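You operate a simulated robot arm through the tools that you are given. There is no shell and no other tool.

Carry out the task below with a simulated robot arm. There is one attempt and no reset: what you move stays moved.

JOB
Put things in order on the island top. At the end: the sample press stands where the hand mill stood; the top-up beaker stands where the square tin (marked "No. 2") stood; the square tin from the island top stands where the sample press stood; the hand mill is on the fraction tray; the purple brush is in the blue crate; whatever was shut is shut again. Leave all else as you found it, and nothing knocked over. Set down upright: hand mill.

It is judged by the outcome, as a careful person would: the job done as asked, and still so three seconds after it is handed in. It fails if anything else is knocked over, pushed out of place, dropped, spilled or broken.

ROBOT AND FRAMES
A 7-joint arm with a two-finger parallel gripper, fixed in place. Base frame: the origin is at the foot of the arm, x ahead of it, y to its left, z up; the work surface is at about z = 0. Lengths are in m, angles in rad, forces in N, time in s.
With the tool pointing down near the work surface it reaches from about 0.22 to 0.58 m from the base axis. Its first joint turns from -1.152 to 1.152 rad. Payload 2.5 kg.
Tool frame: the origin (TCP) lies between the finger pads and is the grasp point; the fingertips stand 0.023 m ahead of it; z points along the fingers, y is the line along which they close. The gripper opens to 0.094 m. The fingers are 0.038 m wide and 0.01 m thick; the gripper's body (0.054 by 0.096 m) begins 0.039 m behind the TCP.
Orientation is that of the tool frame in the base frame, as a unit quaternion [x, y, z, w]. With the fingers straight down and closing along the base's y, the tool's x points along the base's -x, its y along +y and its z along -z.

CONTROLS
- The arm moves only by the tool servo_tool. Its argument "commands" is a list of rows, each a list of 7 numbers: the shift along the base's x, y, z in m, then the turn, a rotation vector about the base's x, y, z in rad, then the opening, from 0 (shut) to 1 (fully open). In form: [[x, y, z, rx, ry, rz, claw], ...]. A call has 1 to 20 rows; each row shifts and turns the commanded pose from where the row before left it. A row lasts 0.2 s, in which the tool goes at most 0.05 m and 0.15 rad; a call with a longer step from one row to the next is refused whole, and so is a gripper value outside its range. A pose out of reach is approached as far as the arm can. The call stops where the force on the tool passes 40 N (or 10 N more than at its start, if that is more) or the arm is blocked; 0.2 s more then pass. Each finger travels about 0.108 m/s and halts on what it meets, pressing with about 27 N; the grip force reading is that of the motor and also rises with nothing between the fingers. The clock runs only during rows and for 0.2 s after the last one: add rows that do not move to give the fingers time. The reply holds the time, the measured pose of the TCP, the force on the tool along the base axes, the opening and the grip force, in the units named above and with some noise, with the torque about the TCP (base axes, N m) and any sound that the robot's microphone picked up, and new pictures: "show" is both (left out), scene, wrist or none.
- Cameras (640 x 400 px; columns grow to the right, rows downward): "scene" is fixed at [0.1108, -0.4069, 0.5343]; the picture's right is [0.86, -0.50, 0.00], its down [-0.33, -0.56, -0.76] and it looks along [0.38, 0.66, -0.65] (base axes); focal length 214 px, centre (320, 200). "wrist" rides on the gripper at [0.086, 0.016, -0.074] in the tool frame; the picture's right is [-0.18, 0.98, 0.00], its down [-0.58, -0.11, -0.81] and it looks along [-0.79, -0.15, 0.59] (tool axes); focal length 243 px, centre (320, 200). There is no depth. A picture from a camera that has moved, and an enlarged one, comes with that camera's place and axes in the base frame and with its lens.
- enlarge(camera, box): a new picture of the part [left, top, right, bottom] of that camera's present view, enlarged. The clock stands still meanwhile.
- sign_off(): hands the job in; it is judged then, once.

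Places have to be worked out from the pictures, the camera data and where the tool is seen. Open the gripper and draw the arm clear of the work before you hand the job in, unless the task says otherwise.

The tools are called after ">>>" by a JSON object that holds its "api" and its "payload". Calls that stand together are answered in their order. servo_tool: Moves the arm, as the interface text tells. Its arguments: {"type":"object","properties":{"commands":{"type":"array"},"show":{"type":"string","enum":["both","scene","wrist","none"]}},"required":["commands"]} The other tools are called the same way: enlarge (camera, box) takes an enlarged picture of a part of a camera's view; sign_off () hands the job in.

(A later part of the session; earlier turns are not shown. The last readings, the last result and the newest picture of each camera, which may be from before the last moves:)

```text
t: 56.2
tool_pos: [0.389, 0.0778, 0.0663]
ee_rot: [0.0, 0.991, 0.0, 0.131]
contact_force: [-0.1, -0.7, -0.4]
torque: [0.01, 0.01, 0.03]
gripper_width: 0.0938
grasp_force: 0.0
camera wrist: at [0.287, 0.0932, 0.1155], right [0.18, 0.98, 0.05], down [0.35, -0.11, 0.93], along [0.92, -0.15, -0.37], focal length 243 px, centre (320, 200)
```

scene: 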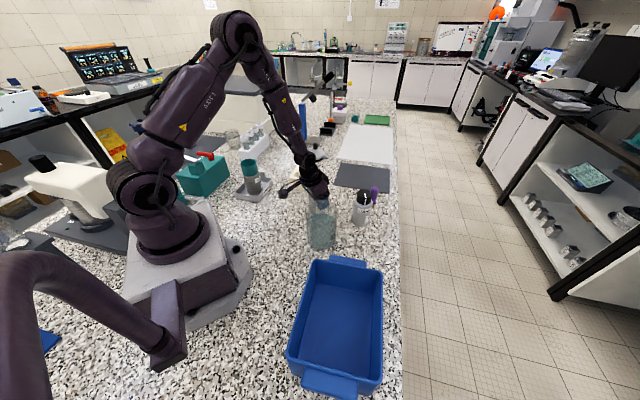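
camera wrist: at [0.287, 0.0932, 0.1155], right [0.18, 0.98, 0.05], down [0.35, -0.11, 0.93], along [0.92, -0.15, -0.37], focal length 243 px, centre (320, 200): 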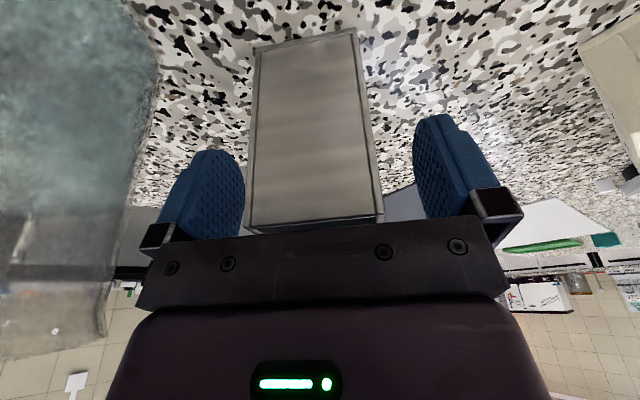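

The tin is standing free at the press's old spot. I'll rise straight up, undo the tilt, and move back to view the beaker.

>>> {"api": "servo_tool", "payload": {"commands": [[0, 0, 0.02, 0, 0, 0, 1], [0, 0, 0.04, 0, 0, 0, 1], [0, 0, 0.045, 0, 0, 0, 1], [0, 0, 0.045, 0, 0, 0, 1], [-0.02, -0.02, 0.03, 0, 0.131, 0, 1], [-0.03, -0.025, 0.02, 0, 0.131, 0, 1], [-0.03, -0.025, 0.01, 0, 0, 0, 1], [-0.03, -0.025, 0, 0, 0, 0, 1], [-0.02, -0.02, 0, 0, 0, 0, 1], [0, 0, 0, 0, 0, 0, 1], [0, 0, 0, 0, 0, 0, 1]], "show": "both"}}

```text
t: 58.6
tool_pos: [0.2582, -0.0381, 0.2768]
ee_rot: [-0.001, 1.0, 0.0, 0.001]
contact_force: [-0.2, -0.7, -0.2]
torque: [0.02, 0.01, 0.0]
gripper_width: 0.0942
grasp_force: 0.1
camera wrist: at [0.1724, -0.0223, 0.3515], right [0.18, 0.98, 0.0], down [0.58, -0.11, 0.81], along [0.79, -0.15, -0.59], focal length 243 px, centre (320, 200)
```

scene: 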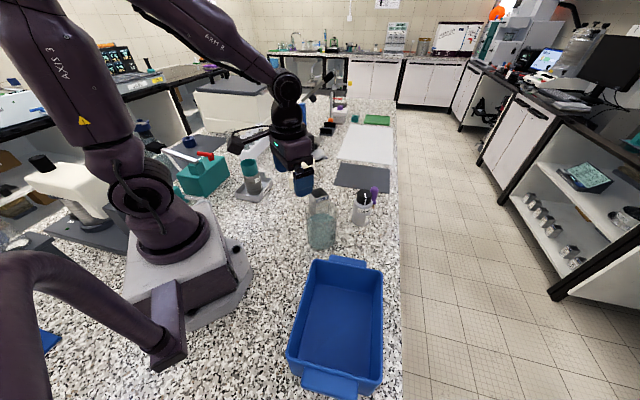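
wrist: 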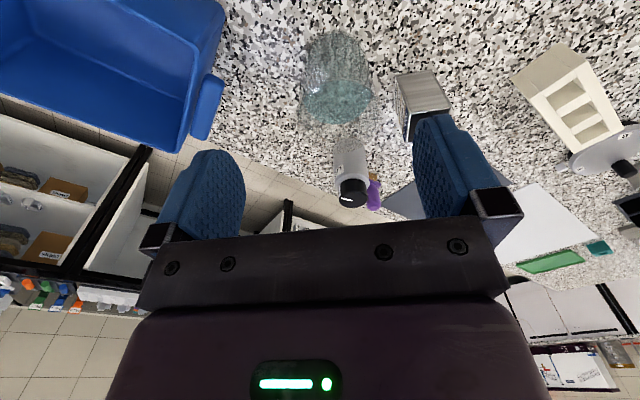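

The beaker is now in clear view from the front. I'll enlarge it and check the standing tin and press.

>>> {"api": "enlarge", "payload": {"camera": "wrist", "box": [280, 10, 400, 140]}}

>>> {"api": "enlarge", "payload": {"camera": "scene", "box": [280, 170, 400, 260]}}

>>> {"api": "enlarge", "payload": {"camera": "scene", "box": [295, 195, 351, 255]}}

```text
3.08 times, centred on (340, 75) of wrist
camera zoom: at [0.1724, -0.0223, 0.3515], right [0.18, 0.98, 0.0], down [0.58, -0.11, 0.81], along [0.79, -0.15, -0.59], focal length 746 px, centre (258, 585)
```

zoom: 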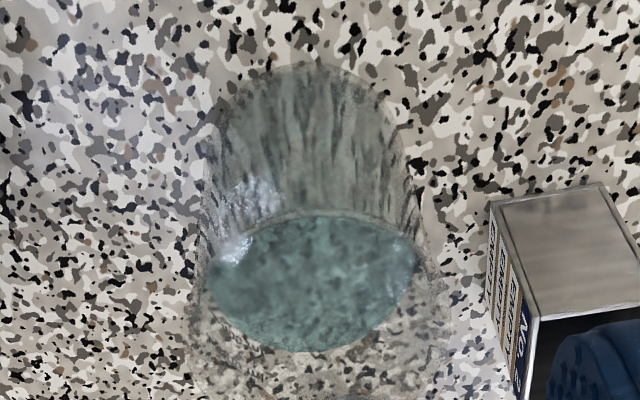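

```text
4.44 times, centred on (340, 215) of scene
camera zoom: at [0.1107, -0.4069, 0.5343], right [0.86, -0.5, 0.0], down [-0.33, -0.56, -0.76], along [0.38, 0.66, -0.65], focal length 953 px, centre (231, 133)
```

zoom: 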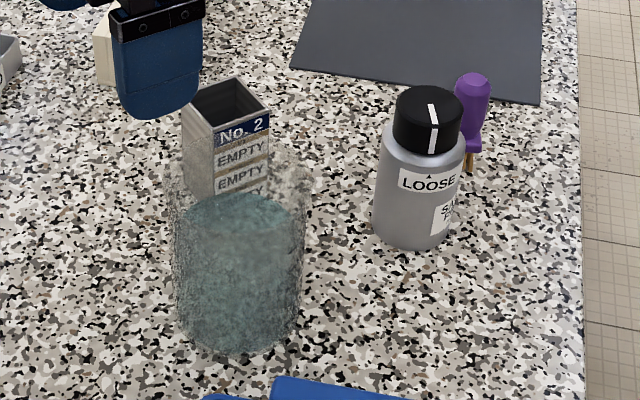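

```text
6.67 times, centred on (323, 225) of scene
camera zoom: at [0.1107, -0.4069, 0.5343], right [0.86, -0.5, 0.0], down [-0.33, -0.56, -0.76], along [0.38, 0.66, -0.65], focal length 1430 px, centre (300, 33)
```

zoom: 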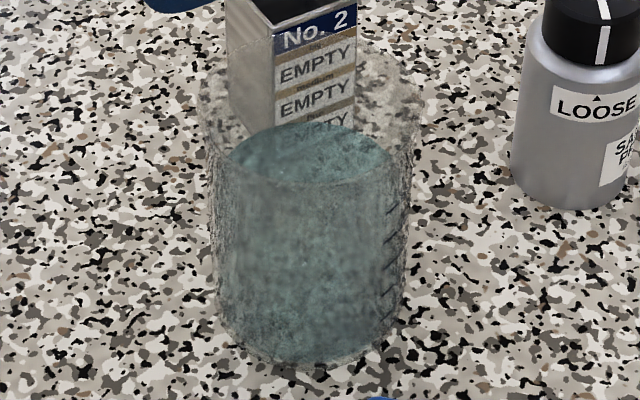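

The tin and press stand well. The glass outline needs better measuring, so I'll tilt the tool inward to look nearly straight down on the beaker.

>>> {"api": "servo_tool", "payload": {"commands": [[0.01, -0.002, 0.01, 0, 0.125, 0, 1], [0.01, -0.002, 0.01, 0, 0.125, 0, 1], [0.01, -0.002, 0.01, 0, 0.125, 0, 1], [0.01, -0.002, 0.01, 0, 0.125, 0, 1], [0, 0, 0, 0, 0, 0, 1], [0, 0, 0, 0, 0, 0, 1]], "show": "wrist"}}

```text
t: 60.0
tool_pos: [0.3012, -0.0467, 0.3167]
ee_rot: [0.0, 0.969, 0.0, -0.248]
contact_force: [0.0, -0.2, -1.3]
torque: [0.01, 0.0, -0.01]
gripper_width: 0.094
grasp_force: 0.1
camera wrist: at [0.2608, -0.0306, 0.4227], right [0.16, 0.98, -0.09], down [0.9, -0.11, 0.43], along [0.41, -0.15, -0.9], focal length 243 px, centre (320, 200)
```

wrist: 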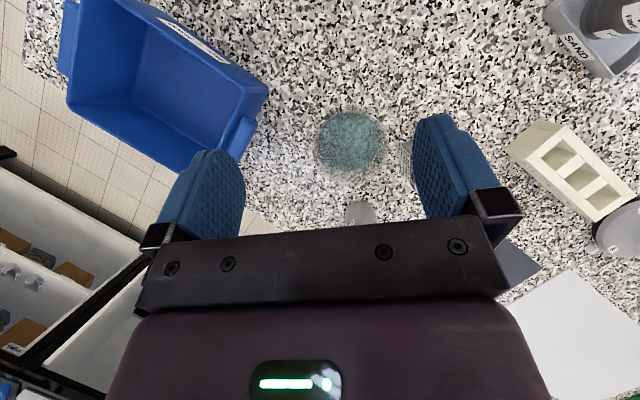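

>>> {"api": "enlarge", "payload": {"camera": "wrist", "box": [295, 90, 405, 190]}}

>>> {"api": "enlarge", "payload": {"camera": "wrist", "box": [50, 0, 280, 180]}}

```text
4.00 times, centred on (350, 140) of wrist
camera zoom: at [0.2608, -0.0306, 0.4227], right [0.16, 0.98, -0.09], down [0.9, -0.11, 0.43], along [0.41, -0.15, -0.9], focal length 970 px, centre (200, 440)
```

zoom: 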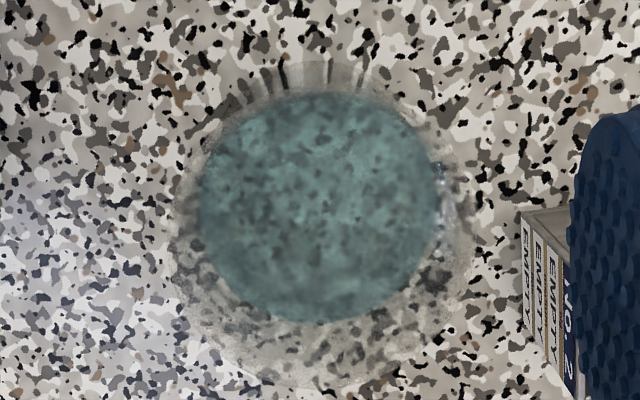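

```text
2.22 times, centred on (165, 90) of wrist
camera zoom: at [0.2608, -0.0306, 0.4227], right [0.16, 0.98, -0.09], down [0.9, -0.11, 0.43], along [0.41, -0.15, -0.9], focal length 539 px, centre (664, 444)
```

zoom: 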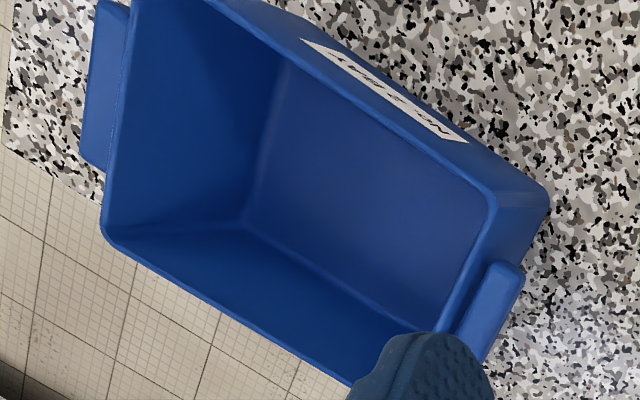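

The water surface and outline are visible. I need the rim diameter precisely, since the gripper only opens to 0.094, so I'll zoom further on the edges.

>>> {"api": "enlarge", "payload": {"camera": "wrist", "box": [325, 130, 375, 195]}}

>>> {"api": "enlarge", "payload": {"camera": "wrist", "box": [300, 95, 350, 190]}}

>>> {"api": "enlarge", "payload": {"camera": "wrist", "box": [370, 95, 420, 190]}}

>>> {"api": "enlarge", "payload": {"camera": "scene", "box": [300, 190, 345, 222]}}

```text
6.15 times, centred on (350, 162) of wrist
camera zoom: at [0.2608, -0.0306, 0.4227], right [0.16, 0.98, -0.09], down [0.9, -0.11, 0.43], along [0.41, -0.15, -0.9], focal length 1493 px, centre (135, 431)
```

zoom: 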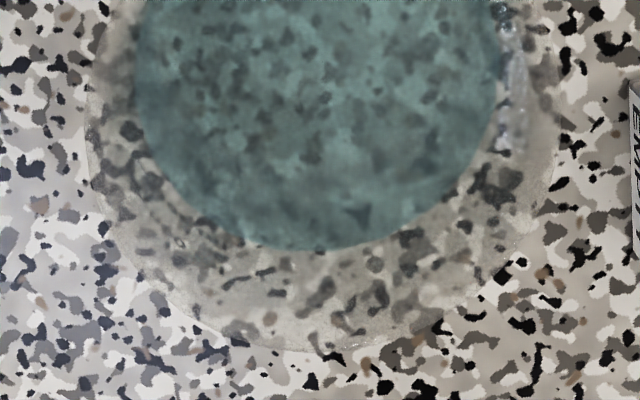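

```text
4.21 times, centred on (325, 142) of wrist
camera zoom: at [0.2608, -0.0306, 0.4227], right [0.16, 0.98, -0.09], down [0.9, -0.11, 0.43], along [0.41, -0.15, -0.9], focal length 1022 px, centre (299, 442)
```

zoom: 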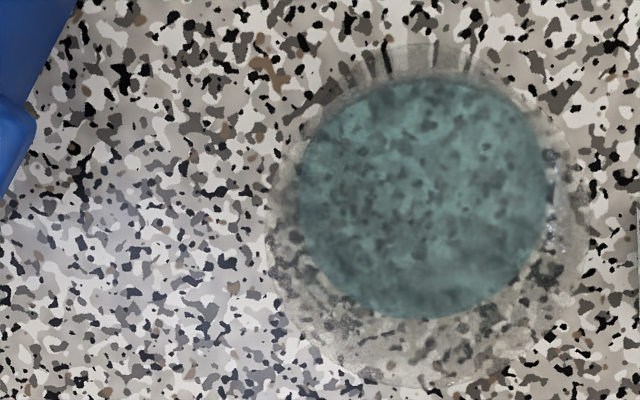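

```text
4.21 times, centred on (395, 142) of wrist
camera zoom: at [0.2608, -0.0306, 0.4227], right [0.16, 0.98, -0.09], down [0.9, -0.11, 0.43], along [0.41, -0.15, -0.9], focal length 1022 px, centre (4, 442)
```

zoom: 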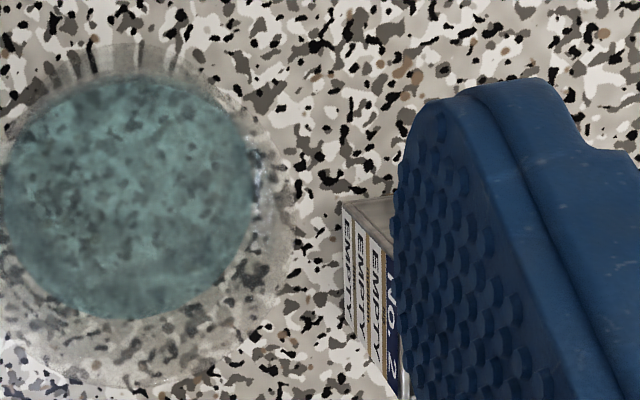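

```text
12.50 times, centred on (322, 206) of scene
camera zoom: at [0.1108, -0.4069, 0.5343], right [0.86, -0.5, 0.0], down [-0.33, -0.56, -0.76], along [0.38, 0.66, -0.65], focal length 2681 px, centre (289, 125)
```

zoom: 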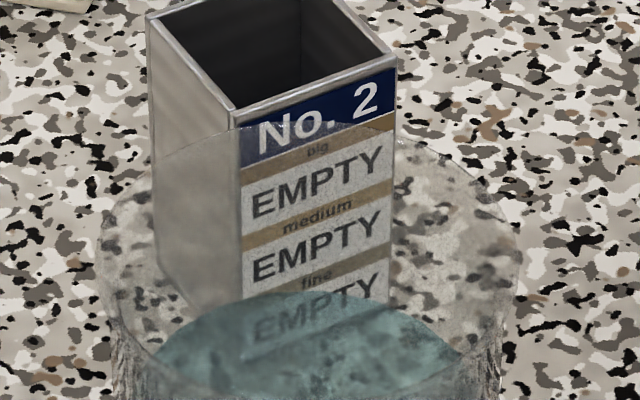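

Rim comes out at about 0.0945–0.095 in diameter, just at the gripper's limit, with a body of about 0.087. So the fingers can't straddle the rim straight down; I'll need a tilted approach that grips the narrower body below the rim. I'll get a side profile of the beaker first, viewing from the crate side.

>>> {"api": "servo_tool", "payload": {"commands": [[0.005, -0.015, 0.0, 0, -0.125, 0, 1], [0.005, -0.015, 0.0, 0, -0.125, 0, 1], [0.005, -0.015, 0.0, 0, -0.125, 0, 1], [0.005, -0.015, 0.0, 0, -0.125, 0, 1], [0.005, -0.015, 0, 0, 0, 0.131, 1], [0.005, -0.01, 0, 0, 0, 0.131, 1], [0.005, -0.005, 0, 0, 0, 0.131, 1], [0, 0, 0, 0, 0, 0.131, 1], [0, 0, 0, 0, 0, 0.131, 1], [0, 0, 0, 0, 0, 0.131, 1], [0, 0, 0, 0, 0, 0.131, 1], [0, 0, 0, 0, 0, 0.131, 1], [0, 0, -0.02, 0, 0, 0.131, 1], [0, 0, -0.02, 0, 0, 0.131, 1], [0, 0, -0.02, 0, 0, 0.131, 1], [0, 0, -0.02, 0, 0, 0.13, 1], [0, 0, 0, 0, 0, 0, 1], [0, 0, 0, 0, 0, 0, 1]], "show": "both"}}

```text
t: 63.8
tool_pos: [0.3352, -0.1355, 0.237]
ee_rot: [0.708, -0.706, 0.0, 0.0]
contact_force: [-0.2, 0.5, -0.2]
torque: [-0.01, 0.0, -0.02]
gripper_width: 0.0937
grasp_force: 0.2
camera wrist: at [0.3196, -0.2228, 0.3105], right [-0.98, 0.18, 0.0], down [0.11, 0.58, 0.81], along [0.15, 0.79, -0.59], focal length 243 px, centre (320, 200)
```

scene: 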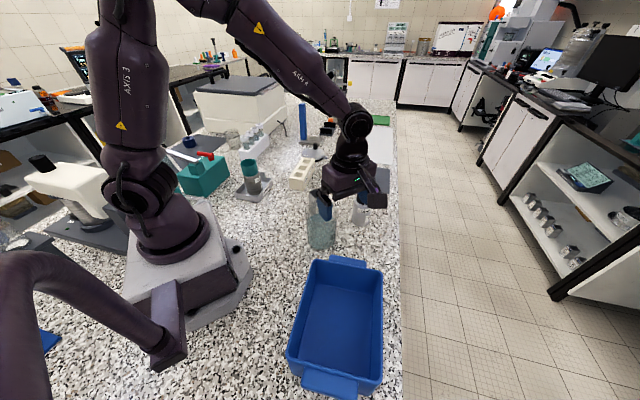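
wrist: 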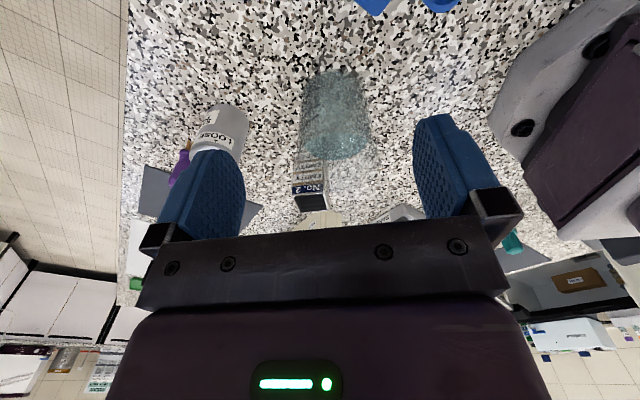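

This side view is good. I'll tilt the tool outward and lower for a near-horizontal profile of the beaker.

>>> {"api": "servo_tool", "payload": {"commands": [[0, -0.01, -0.01, 0.12, 0, 0, 1], [0, -0.01, -0.01, 0.12, 0, 0, 1], [0, -0.01, -0.01, 0.12, 0, 0, 1], [0, -0.01, -0.01, 0.12, 0, 0, 1], [0, 0, 0, 0, 0, 0, 1], [0, 0, 0, 0, 0, 0, 1]], "show": "both"}}

```text
t: 65.2
tool_pos: [0.3349, -0.1755, 0.1934]
ee_rot: [0.687, -0.686, -0.168, -0.168]
contact_force: [0.2, 0.5, 0.7]
torque: [0.03, 0.01, -0.05]
gripper_width: 0.0942
grasp_force: 0.0
camera wrist: at [0.3196, -0.2881, 0.2198], right [-0.98, 0.16, 0.08], down [0.11, 0.14, 0.98], along [0.15, 0.98, -0.16], focal length 243 px, centre (320, 200)
```

scene: 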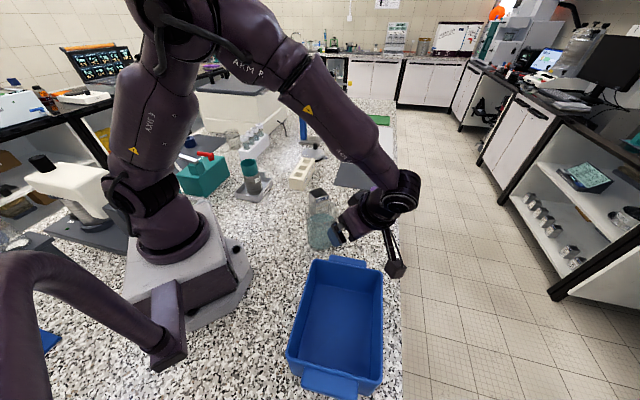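
wrist: 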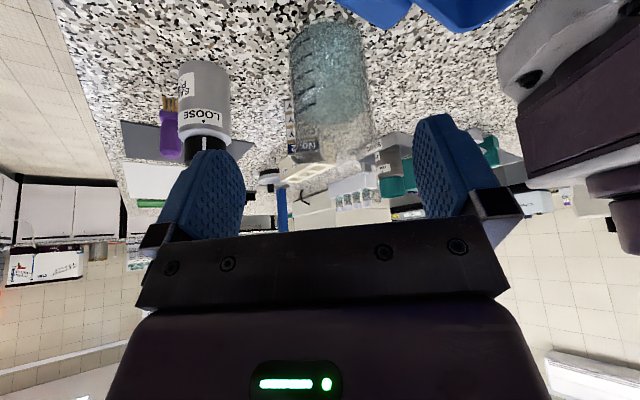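

>>> {"api": "enlarge", "payload": {"camera": "wrist", "box": [265, 5, 425, 185]}}

>>> {"api": "enlarge", "payload": {"camera": "wrist", "box": [265, 105, 405, 185]}}

>>> {"api": "enlarge", "payload": {"camera": "wrist", "box": [265, 10, 405, 95]}}

```text
2.22 times, centred on (345, 95) of wrist
camera zoom: at [0.3196, -0.2881, 0.2198], right [-0.98, 0.16, 0.08], down [0.11, 0.14, 0.98], along [0.15, 0.98, -0.16], focal length 539 px, centre (264, 433)
```

zoom: 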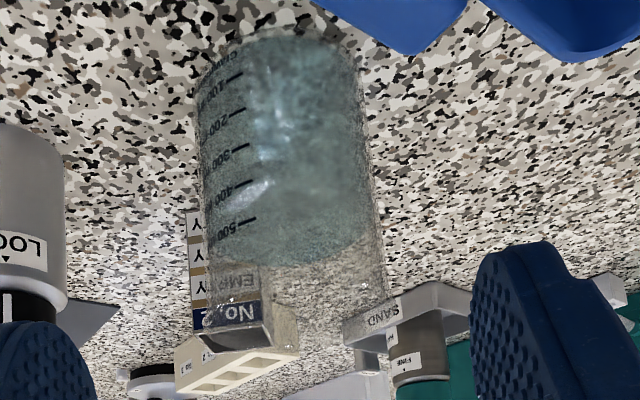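

```text
4.57 times, centred on (335, 145) of wrist
camera zoom: at [0.3196, -0.2881, 0.2198], right [-0.98, 0.16, 0.08], down [0.11, 0.14, 0.98], along [0.15, 0.98, -0.16], focal length 1109 px, centre (251, 451)
```

zoom: 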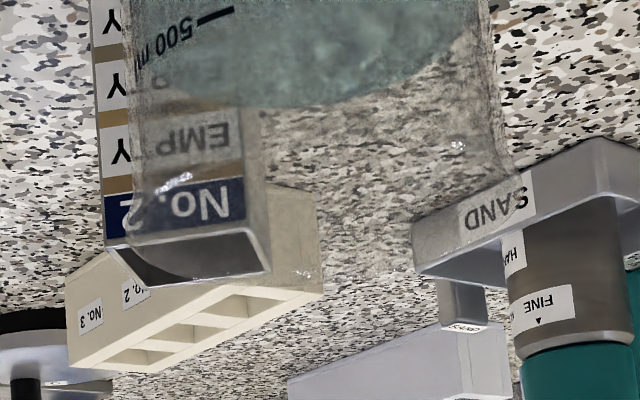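

```text
4.57 times, centred on (335, 52) of wrist
camera zoom: at [0.3196, -0.2881, 0.2198], right [-0.98, 0.16, 0.08], down [0.11, 0.14, 0.98], along [0.15, 0.98, -0.16], focal length 1109 px, centre (251, 874)
```

zoom: 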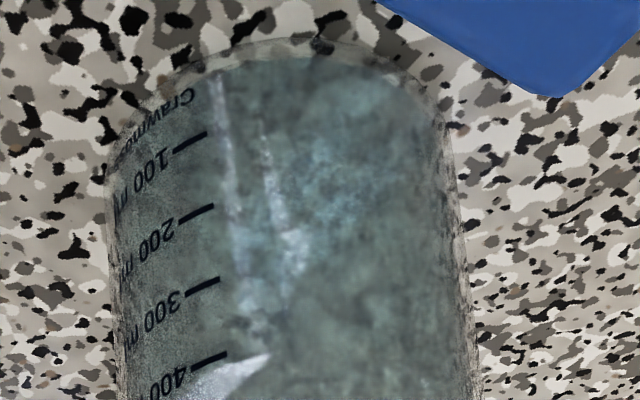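

The side view gives: beaker axis about (0.336, -0.031), body radius about 0.0443, rim radius about 0.0473, rim height about 0.122–0.125, water well below the rim. I'll compare the open fingers with the rim directly by lining the closing axis across the scene camera's view, just above the beaker.

>>> {"api": "servo_tool", "payload": {"commands": [[0, 0.01, 0.02, -0.12, 0, 0, 1], [0, 0.015, 0.02, -0.12, 0, 0, 1], [0, 0.02, 0.01, -0.12, 0, 0, 1], [0, 0.02, 0, -0.12, 0, 0, 1], [0, 0.02, 0, 0, 0, -0.132, 1], [0, 0.02, 0, 0, 0, -0.132, 1], [0, 0.02, 0, 0, 0, -0.132, 1], [0.001, 0.0195, 0, 0, 0, -0.131, 1], [0, 0, 0, 0, 0, 0, 1], [0, 0, 0, 0, 0, 0, 1]], "show": "both"}}

```text
t: 67.4
tool_pos: [0.3354, -0.0301, 0.2457]
ee_rot: [-0.498, 0.867, 0.0, 0.0]
contact_force: [-0.4, 0.0, 0.2]
torque: [0.03, 0.0, 0.0]
gripper_width: 0.094
grasp_force: 0.1
camera wrist: at [0.2788, -0.0975, 0.3201], right [-0.76, 0.65, 0.0], down [0.39, 0.45, 0.81], along [0.53, 0.61, -0.59], focal length 243 px, centre (320, 200)
```

scene: 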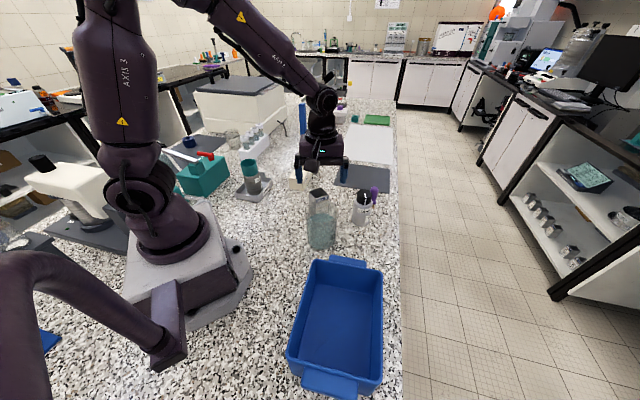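
wrist: 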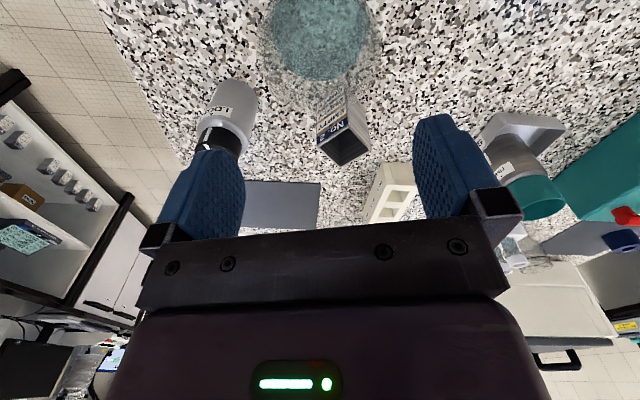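

I'm above the beaker with the closing axis across the scene view. Lowering until the fingertips are about 1 cm above the rim for a direct comparison.

>>> {"api": "servo_tool", "payload": {"commands": [[0, 0, -0.03, 0, 0, 0, 1], [0, 0, -0.03, 0, 0, 0, 1], [0, 0, -0.02, 0, 0, 0, 1], [0, 0, -0.008, 0, 0, 0, 1], [0, 0, 0, 0, 0, 0, 1], [0, 0, 0, 0, 0, 0, 1]], "show": "both"}}

>>> {"api": "enlarge", "payload": {"camera": "scene", "box": [280, 155, 360, 225]}}

>>> {"api": "enlarge", "payload": {"camera": "wrist", "box": [190, 0, 460, 180]}}

```text
t: 68.8
tool_pos: [0.3355, -0.0313, 0.1577]
ee_rot: [-0.498, 0.867, 0.0, 0.0]
contact_force: [-0.1, 0.2, 0.1]
torque: [0.03, 0.02, 0.01]
gripper_width: 0.0942
grasp_force: 0.1
camera wrist: at [0.2789, -0.0985, 0.2331], right [-0.76, 0.65, 0.0], down [0.39, 0.45, 0.81], along [0.53, 0.61, -0.59], focal length 243 px, centre (320, 200)
```

scene: 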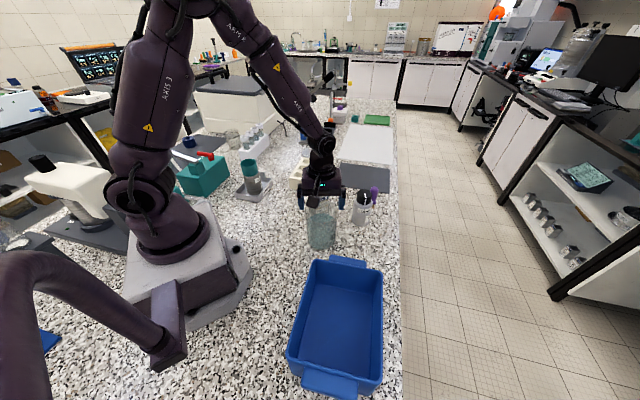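
wrist: 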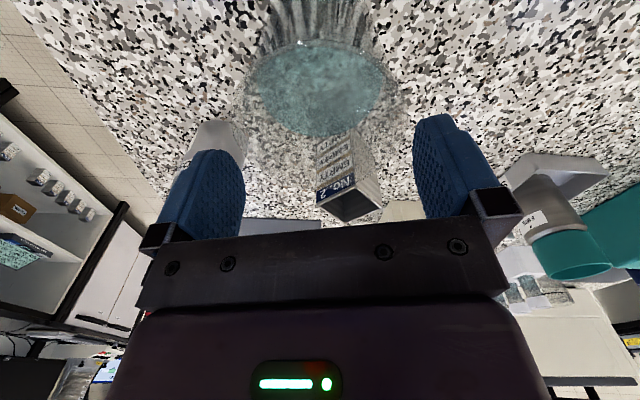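

```text
5.71 times, centred on (320, 190) of scene
camera zoom: at [0.1108, -0.4069, 0.5343], right [0.86, -0.5, 0.0], down [-0.33, -0.56, -0.76], along [0.38, 0.66, -0.65], focal length 1226 px, centre (320, 257)
```

zoom: 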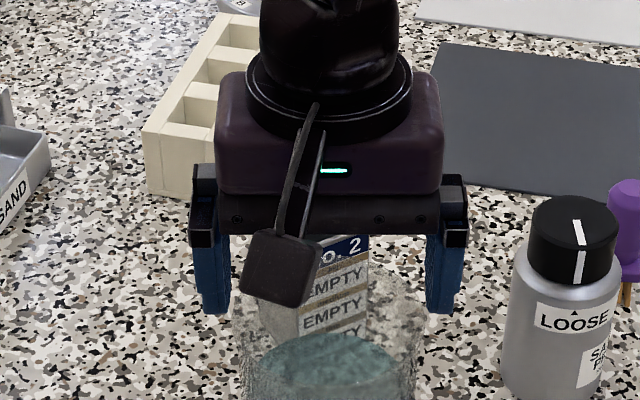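

```text
2.22 times, centred on (325, 90) of wrist
camera zoom: at [0.2789, -0.0985, 0.2331], right [-0.76, 0.65, 0.0], down [0.39, 0.45, 0.81], along [0.53, 0.61, -0.59], focal length 539 px, centre (309, 444)
```

zoom: 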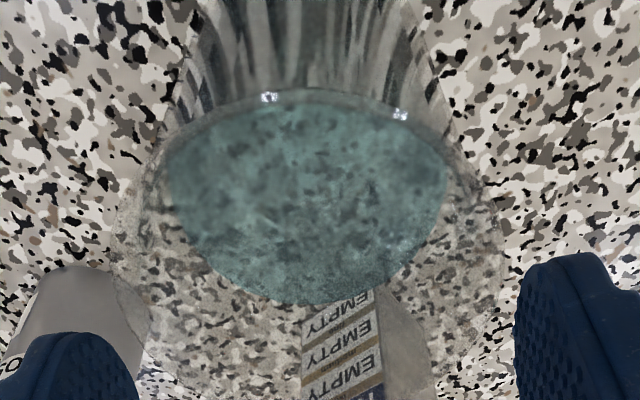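

The gap and the rim look nearly equal. I'll zoom tightly on both sides.

>>> {"api": "enlarge", "payload": {"camera": "scene", "box": [296, 190, 320, 212]}}

>>> {"api": "enlarge", "payload": {"camera": "scene", "box": [324, 190, 348, 212]}}

>>> {"api": "enlarge", "payload": {"camera": "scene", "box": [298, 185, 346, 215]}}

```text
16.00 times, centred on (308, 201) of scene
camera zoom: at [0.1108, -0.4069, 0.5343], right [0.86, -0.5, 0.0], down [-0.33, -0.56, -0.76], along [0.38, 0.66, -0.65], focal length 3432 px, centre (512, 184)
```

zoom: 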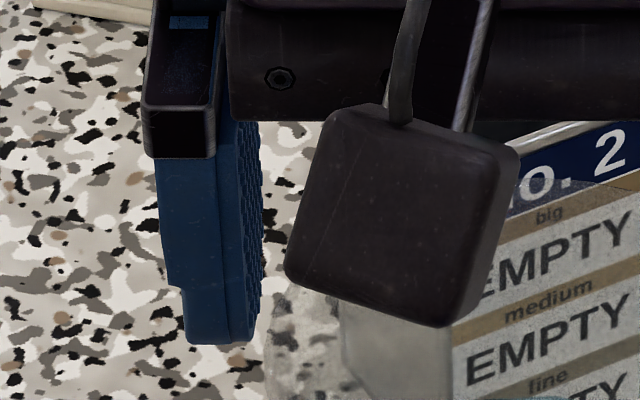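

```text
16.00 times, centred on (336, 201) of scene
camera zoom: at [0.1108, -0.4069, 0.5343], right [0.86, -0.5, 0.0], down [-0.33, -0.56, -0.76], along [0.38, 0.66, -0.65], focal length 3432 px, centre (64, 184)
```

zoom: 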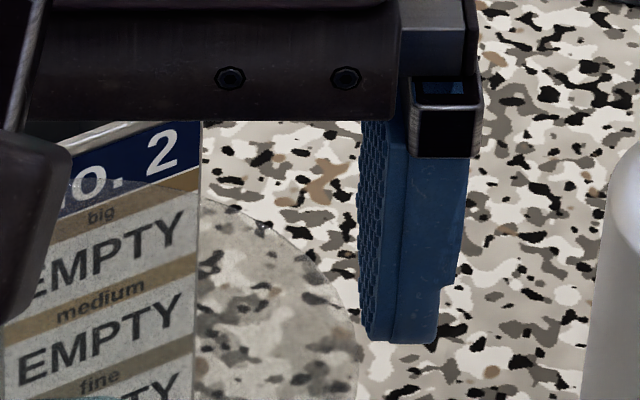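

```text
13.33 times, centred on (322, 200) of scene
camera zoom: at [0.1108, -0.4069, 0.5343], right [0.86, -0.5, 0.0], down [-0.33, -0.56, -0.76], along [0.38, 0.66, -0.65], focal length 2860 px, centre (293, 200)
```

zoom: 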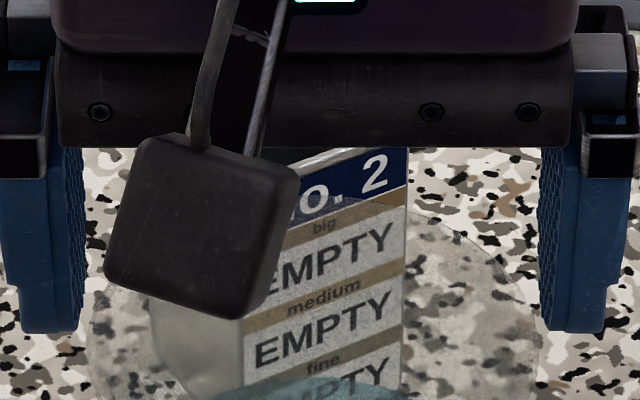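

The direct comparison shows the rim (about 0.0944) equals the opening (0.094), so straight-down straddling isn't possible. I'll use a 45° tilted approach instead: the fingers pass behind the rim's widest line and hold the narrower body (about 0.089) at its diameter. I'll rise and turn to yaw -45° first.

>>> {"api": "servo_tool", "payload": {"commands": [[0, 0, 0.03, 0, 0, 0, 1], [0, 0, 0.045, 0, 0, 0, 1], [0, 0, 0.045, 0, 0, 0, 1], [0, 0, 0.02, 0, 0, -0.1306, 1], [-0.006, 0.006, 0, 0, 0, -0.1306, 1], [-0.006, 0.006, 0, 0, 0, -0.1306, 1], [-0.006, 0.006, 0, 0, 0, -0.1306, 1], [-0.006, 0.006, 0, 0, 0, -0.1306, 1], [-0.006, 0.006, 0, 0, 0, -0.1306, 1], [-0.006, 0.006, 0, 0, 0, -0.1306, 1], [-0.006, 0.006, 0, 0, 0, -0.1306, 1], [-0.006, 0.006, 0, 0, 0, -0.1306, 1], [-0.006, 0.006, 0, 0, 0, -0.1306, 1], [-0.006, 0.006, 0, 0, 0, -0.1306, 1], [-0.004, 0.003, 0, 0, 0, -0.1306, 1], [0, 0, 0, 0, 0, -0.1306, 1], [0, 0, 0, 0, 0, -0.1306, 1], [0, 0, 0, 0, 0, 0, 1], [0, 0, 0, 0, 0, 0, 1]], "show": "both"}}

```text
t: 72.8
tool_pos: [0.2721, 0.0331, 0.2975]
ee_rot: [0.382, 0.924, -0.001, 0.0]
contact_force: [0.3, -0.2, 0.6]
torque: [0.04, 0.03, 0.02]
gripper_width: 0.0939
grasp_force: 0.0
camera wrist: at [0.2222, 0.1039, 0.3727], right [0.82, 0.57, 0.0], down [0.34, -0.49, 0.81], along [0.46, -0.66, -0.59], focal length 243 px, centre (320, 200)
```

scene: 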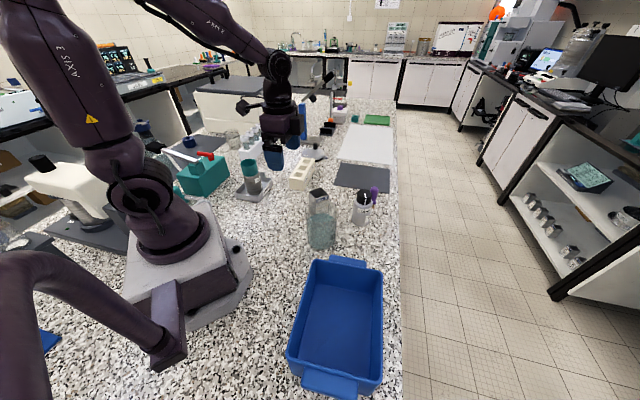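
wrist: 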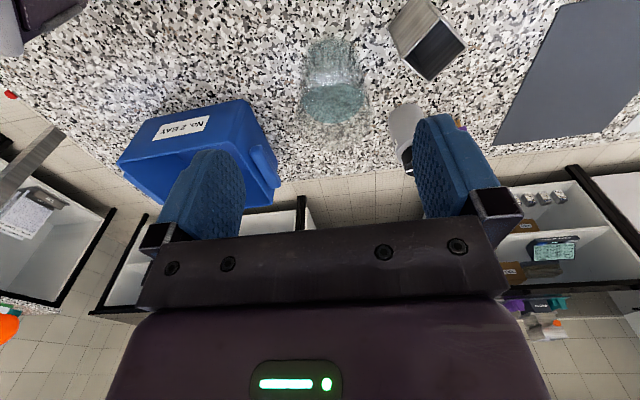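

Yaw is at -45°. Now I'll tilt the tool 45° toward the beaker at this safe height.

>>> {"api": "servo_tool", "payload": {"commands": [[0, 0, 0, -0.0926, -0.0926, 0, 1], [0, 0, 0, -0.0926, -0.0926, 0, 1], [0, 0, 0, -0.0926, -0.0926, 0, 1], [0, 0, -0.01, -0.0926, -0.0926, 0, 1], [0, 0, -0.02, -0.0926, -0.0926, 0, 1], [0, 0, -0.02, -0.0924, -0.0924, 0, 1], [0, 0, 0, 0, 0, 0, 1], [0, 0, 0, 0, 0, 0, 1]], "show": "both"}}

```text
t: 74.6
tool_pos: [0.2719, 0.0299, 0.248]
ee_rot: [0.353, 0.854, -0.147, 0.353]
contact_force: [0.1, 0.0, -0.1]
torque: [-0.01, 0.0, 0.0]
gripper_width: 0.094
grasp_force: 0.0
camera wrist: at [0.2026, 0.1221, 0.2393], right [0.79, 0.6, 0.13], down [-0.19, 0.04, 0.98], along [0.59, -0.8, 0.14], focal length 243 px, centre (320, 200)
```

scene: 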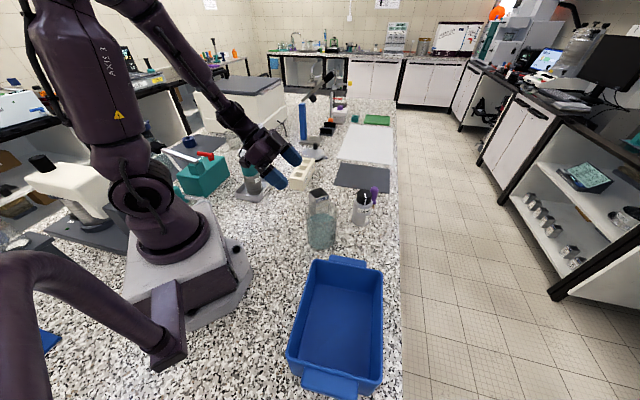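
wrist: 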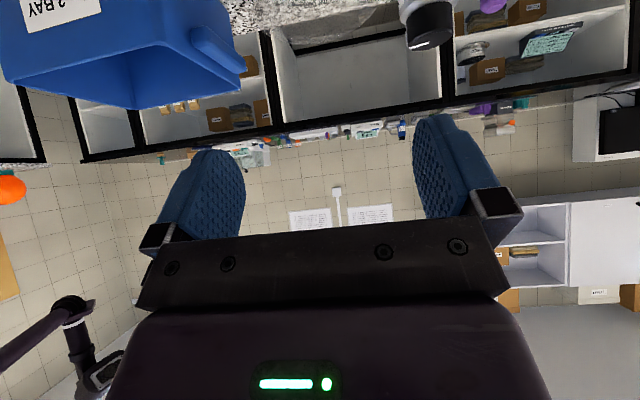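

Orientation is exact: approach axis (0.50, -0.50, -0.71), closing axis horizontal. I'll go down to the start of the approach line, about 0.1 m back from the final grasp pose.

>>> {"api": "servo_tool", "payload": {"commands": [[0, 0.001, -0.03, 0, 0, 0, 1], [0, 0.001, -0.03, 0, 0, 0, 1], [0, 0, -0.0193, 0, 0, 0, 1], [0, 0, 0, 0, 0, 0, 1], [0, 0, 0, 0, 0, 0, 1]], "show": "both"}}

>>> {"api": "enlarge", "payload": {"camera": "scene", "box": [270, 150, 366, 220]}}

>>> {"api": "enlarge", "payload": {"camera": "wrist", "box": [230, 0, 430, 125]}}

```text
t: 75.8
tool_pos: [0.2752, 0.0333, 0.1688]
ee_rot: [0.353, 0.854, -0.147, 0.353]
contact_force: [0.2, -1.1, -0.2]
torque: [-0.01, -0.02, 0.05]
gripper_width: 0.094
grasp_force: 0.0
out of reach, approached as far as the arm can: row 1
camera wrist: at [0.2053, 0.1245, 0.1596], right [0.79, 0.6, 0.13], down [-0.19, 0.04, 0.98], along [0.59, -0.8, 0.14], focal length 243 px, centre (320, 200)
```

scene: 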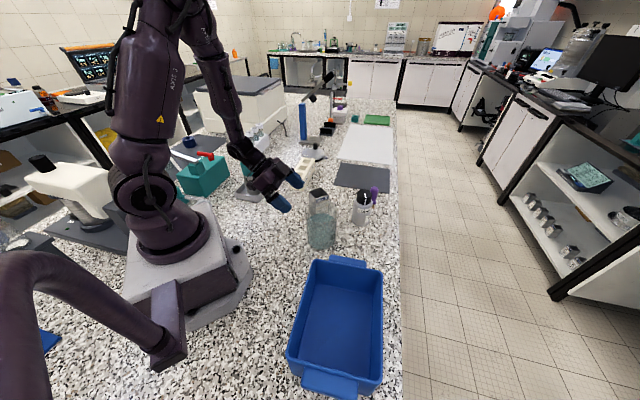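
wrist: 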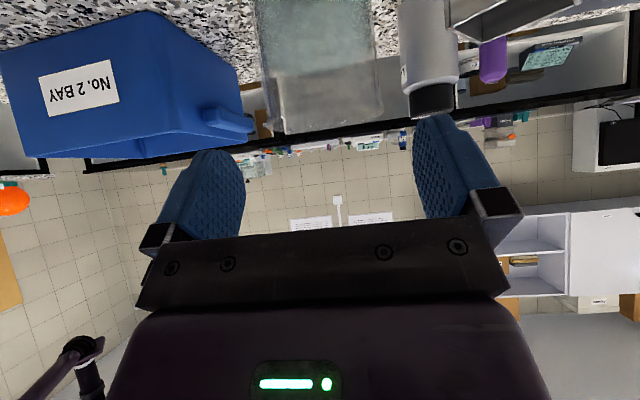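

```text
5.71 times, centred on (318, 185) of scene
camera zoom: at [0.1108, -0.4069, 0.5343], right [0.86, -0.5, 0.0], down [-0.33, -0.56, -0.76], along [0.38, 0.66, -0.65], focal length 1226 px, centre (331, 286)
```

zoom: 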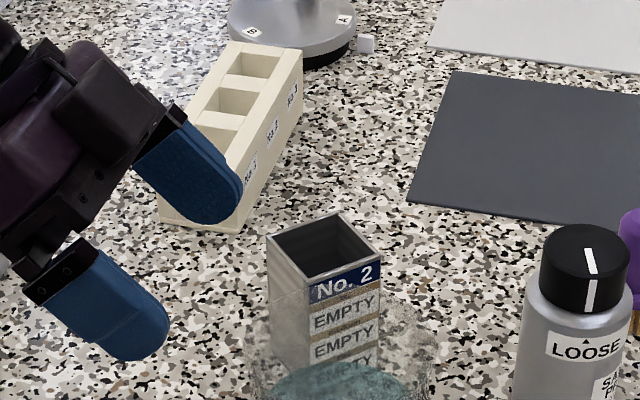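

```text
3.20 times, centred on (330, 62) of wrist
camera zoom: at [0.2053, 0.1245, 0.1596], right [0.79, 0.6, 0.13], down [-0.19, 0.04, 0.98], along [0.59, -0.8, 0.14], focal length 776 px, centre (288, 640)
```

zoom: 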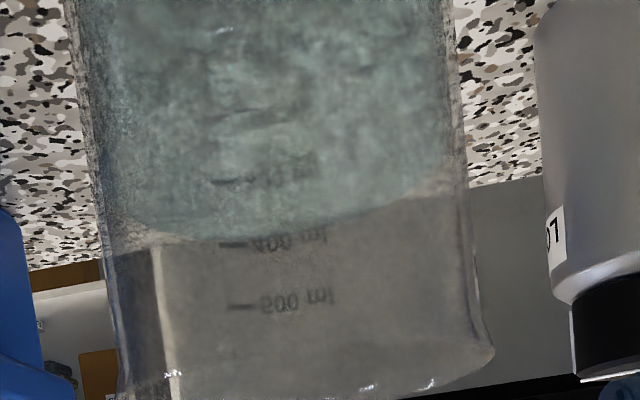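

This profile view is very useful: straight walls, a short flare at the very top, water at about 400 ml. The beaker axis sits about 3 mm to one side of the tool's mid-plane, so I'll correct that while advancing the first 3 cm along the approach axis, then re-check.

>>> {"api": "servo_tool", "payload": {"commands": [[0.0057, -0.0082, -0.0106, 0, 0, 0, 1], [0.0056, -0.0082, -0.0106, 0, 0, 0, 1], [0, 0, 0, 0, 0, 0, 1], [0, 0, 0, 0, 0, 0, 1]], "show": "both"}}

>>> {"api": "enlarge", "payload": {"camera": "wrist", "box": [200, 0, 440, 150]}}

>>> {"api": "enlarge", "payload": {"camera": "scene", "box": [270, 160, 366, 230]}}

```text
t: 76.8
tool_pos: [0.2847, 0.0186, 0.1482]
ee_rot: [0.352, 0.854, -0.147, 0.353]
contact_force: [0.3, 0.8, 0.5]
torque: [0.01, -0.06, -0.03]
gripper_width: 0.0941
grasp_force: 0.0
camera wrist: at [0.2167, 0.1094, 0.1389], right [0.79, 0.6, 0.13], down [-0.19, 0.04, 0.98], along [0.59, -0.8, 0.14], focal length 243 px, centre (320, 200)
```

scene: 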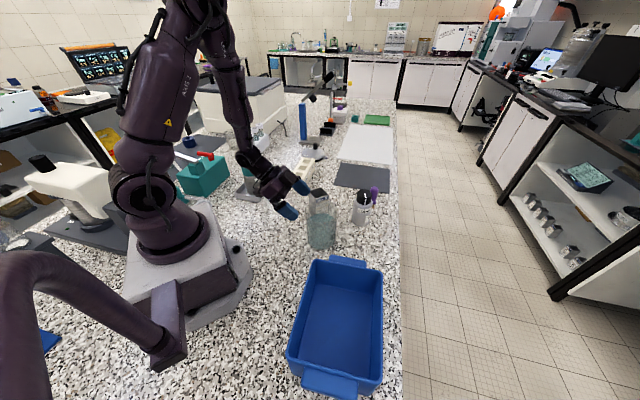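
wrist: 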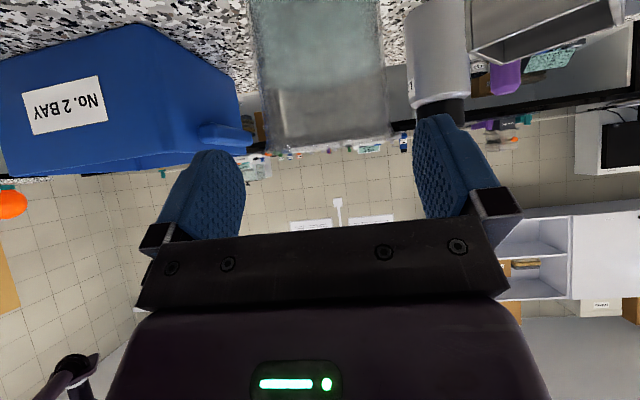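

```text
2.67 times, centred on (320, 75) of wrist
camera zoom: at [0.2167, 0.1094, 0.1389], right [0.79, 0.6, 0.13], down [-0.19, 0.04, 0.98], along [0.59, -0.8, 0.14], focal length 647 px, centre (320, 533)
```

zoom: 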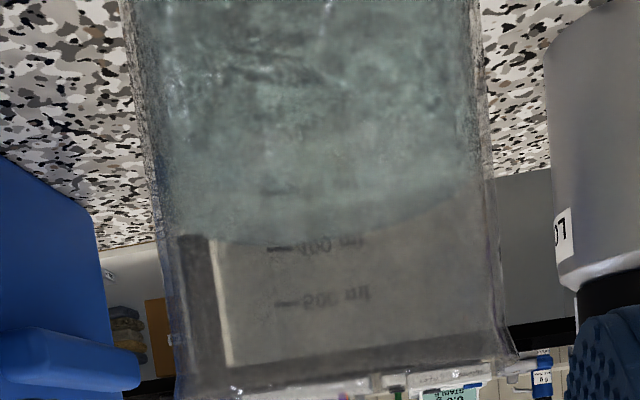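

```text
5.71 times, centred on (318, 195) of scene
camera zoom: at [0.1108, -0.4069, 0.5343], right [0.86, -0.5, 0.0], down [-0.33, -0.56, -0.76], along [0.38, 0.66, -0.65], focal length 1226 px, centre (331, 229)
```

zoom: 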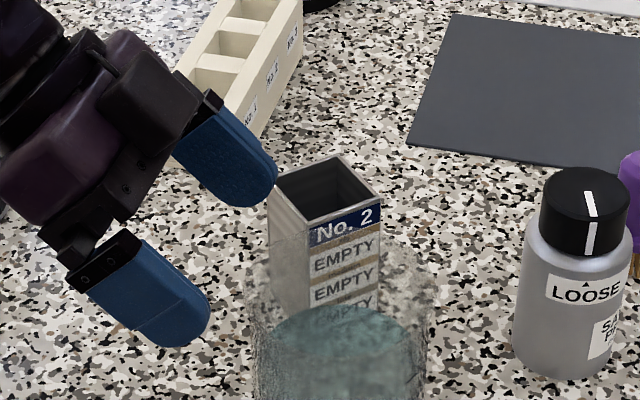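

Lateral alignment is now right (0.2145 against the axis at 0.2145). Advancing another 3 cm along the approach axis, slowly.

>>> {"api": "servo_tool", "payload": {"commands": [[0.005, -0.005, -0.007, 0, 0, 0, 1], [0.005, -0.005, -0.007, 0, 0, 0, 1], [0.005, -0.005, -0.007, 0, 0, 0, 1], [0, 0, 0, 0, 0, 0, 1], [0, 0, 0, 0, 0, 0, 1]], "show": "both"}}

>>> {"api": "enlarge", "payload": {"camera": "wrist", "box": [180, 0, 460, 180]}}

>>> {"api": "enlarge", "payload": {"camera": "scene", "box": [285, 170, 357, 230]}}

```text
t: 78.0
tool_pos: [0.2991, 0.0048, 0.1259]
ee_rot: [0.352, 0.854, -0.147, 0.353]
contact_force: [-0.7, -1.2, -0.1]
torque: [-0.04, -0.02, 0.0]
gripper_width: 0.094
grasp_force: 0.1
camera wrist: at [0.2315, 0.0955, 0.117], right [0.79, 0.6, 0.13], down [-0.19, 0.04, 0.98], along [0.59, -0.8, 0.14], focal length 243 px, centre (320, 200)
```

scene: 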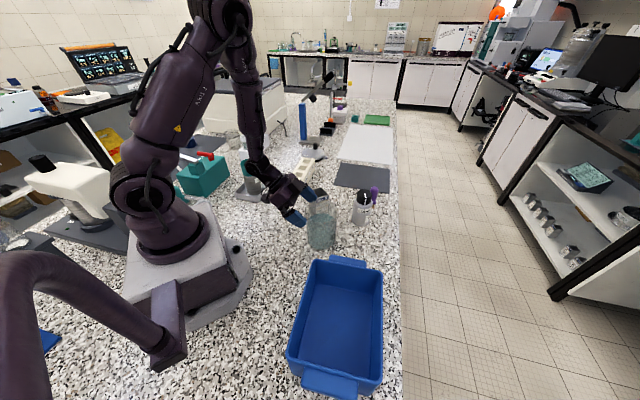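
wrist: 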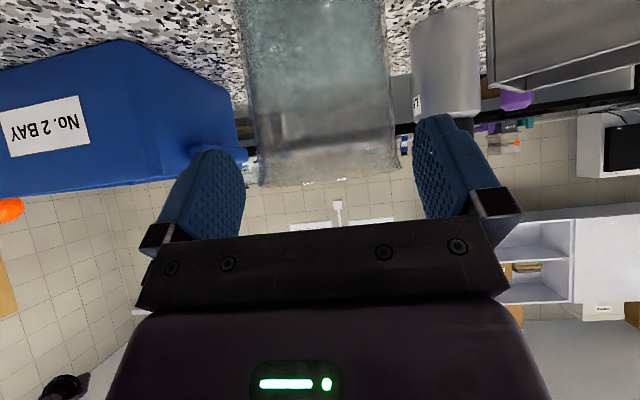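

```text
2.22 times, centred on (320, 90) of wrist
camera zoom: at [0.2315, 0.0955, 0.117], right [0.79, 0.6, 0.13], down [-0.19, 0.04, 0.98], along [0.59, -0.8, 0.14], focal length 539 px, centre (320, 444)
```

zoom: 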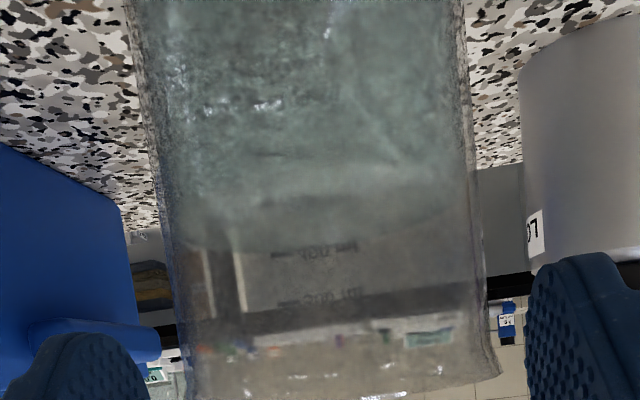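

```text
6.67 times, centred on (321, 200) of scene
camera zoom: at [0.1108, -0.4069, 0.5343], right [0.86, -0.5, 0.0], down [-0.33, -0.56, -0.76], along [0.38, 0.66, -0.65], focal length 1430 px, centre (313, 200)
```

zoom: 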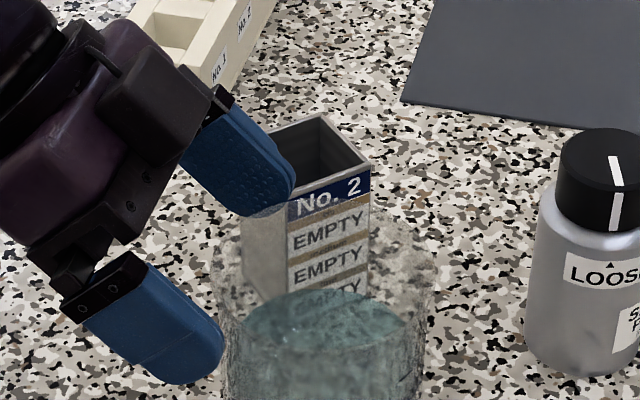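

The beaker remains centred between the fingers, with small clearance on both sides. Advancing to near the final grasp pose in small steps, watching for contact.

>>> {"api": "servo_tool", "payload": {"commands": [[0.005, -0.005, -0.007, 0, 0, 0, 1], [0.005, -0.005, -0.007, 0, 0, 0, 1], [0.005, -0.005, -0.006, 0, 0, 0, 1], [0, 0, 0, 0, 0, 0, 1], [0, 0, 0, 0, 0, 0, 1]], "show": "both"}}

>>> {"api": "enlarge", "payload": {"camera": "wrist", "box": [160, 0, 480, 240]}}

>>> {"api": "enlarge", "payload": {"camera": "scene", "box": [285, 175, 357, 235]}}

```text
t: 79.2
tool_pos: [0.3151, -0.01, 0.1052]
ee_rot: [0.352, 0.854, -0.146, 0.354]
contact_force: [0.6, 0.0, -0.3]
torque: [-0.02, -0.07, 0.01]
gripper_width: 0.0942
grasp_force: 0.2
camera wrist: at [0.2463, 0.0813, 0.0977], right [0.79, 0.6, 0.13], down [-0.19, 0.04, 0.98], along [0.59, -0.8, 0.14], focal length 243 px, centre (320, 200)
```

scene: 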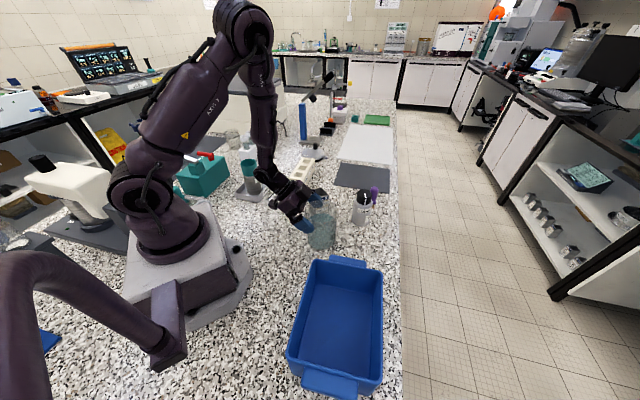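
wrist: 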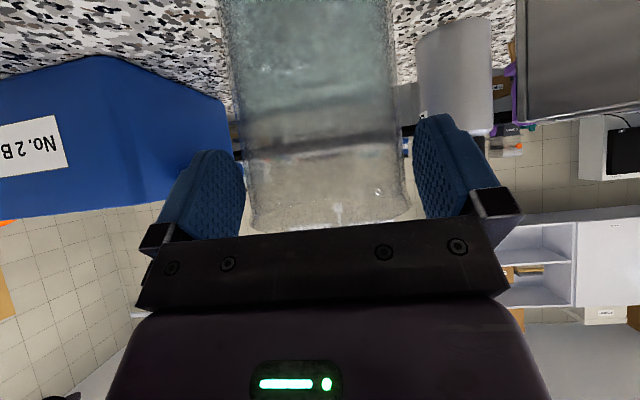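

```text
1.67 times, centred on (320, 120) of wrist
camera zoom: at [0.2463, 0.0813, 0.0977], right [0.79, 0.6, 0.13], down [-0.19, 0.04, 0.98], along [0.59, -0.8, 0.14], focal length 404 px, centre (320, 333)
```

zoom: 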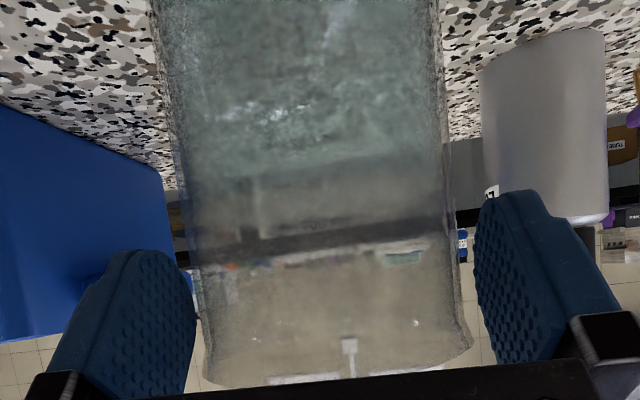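

```text
6.67 times, centred on (321, 205) of scene
camera zoom: at [0.1108, -0.4069, 0.5343], right [0.86, -0.5, 0.0], down [-0.33, -0.56, -0.76], along [0.38, 0.66, -0.65], focal length 1430 px, centre (313, 167)
```

zoom: 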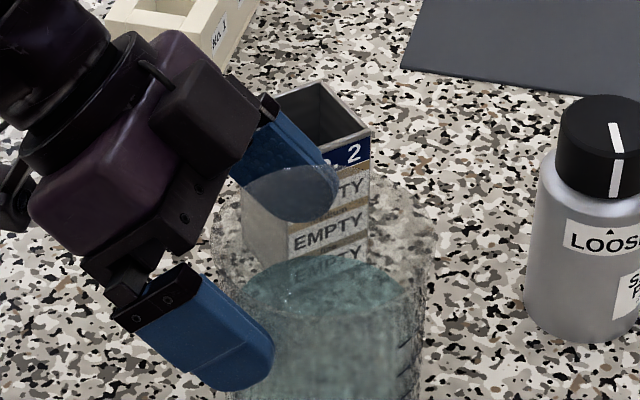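

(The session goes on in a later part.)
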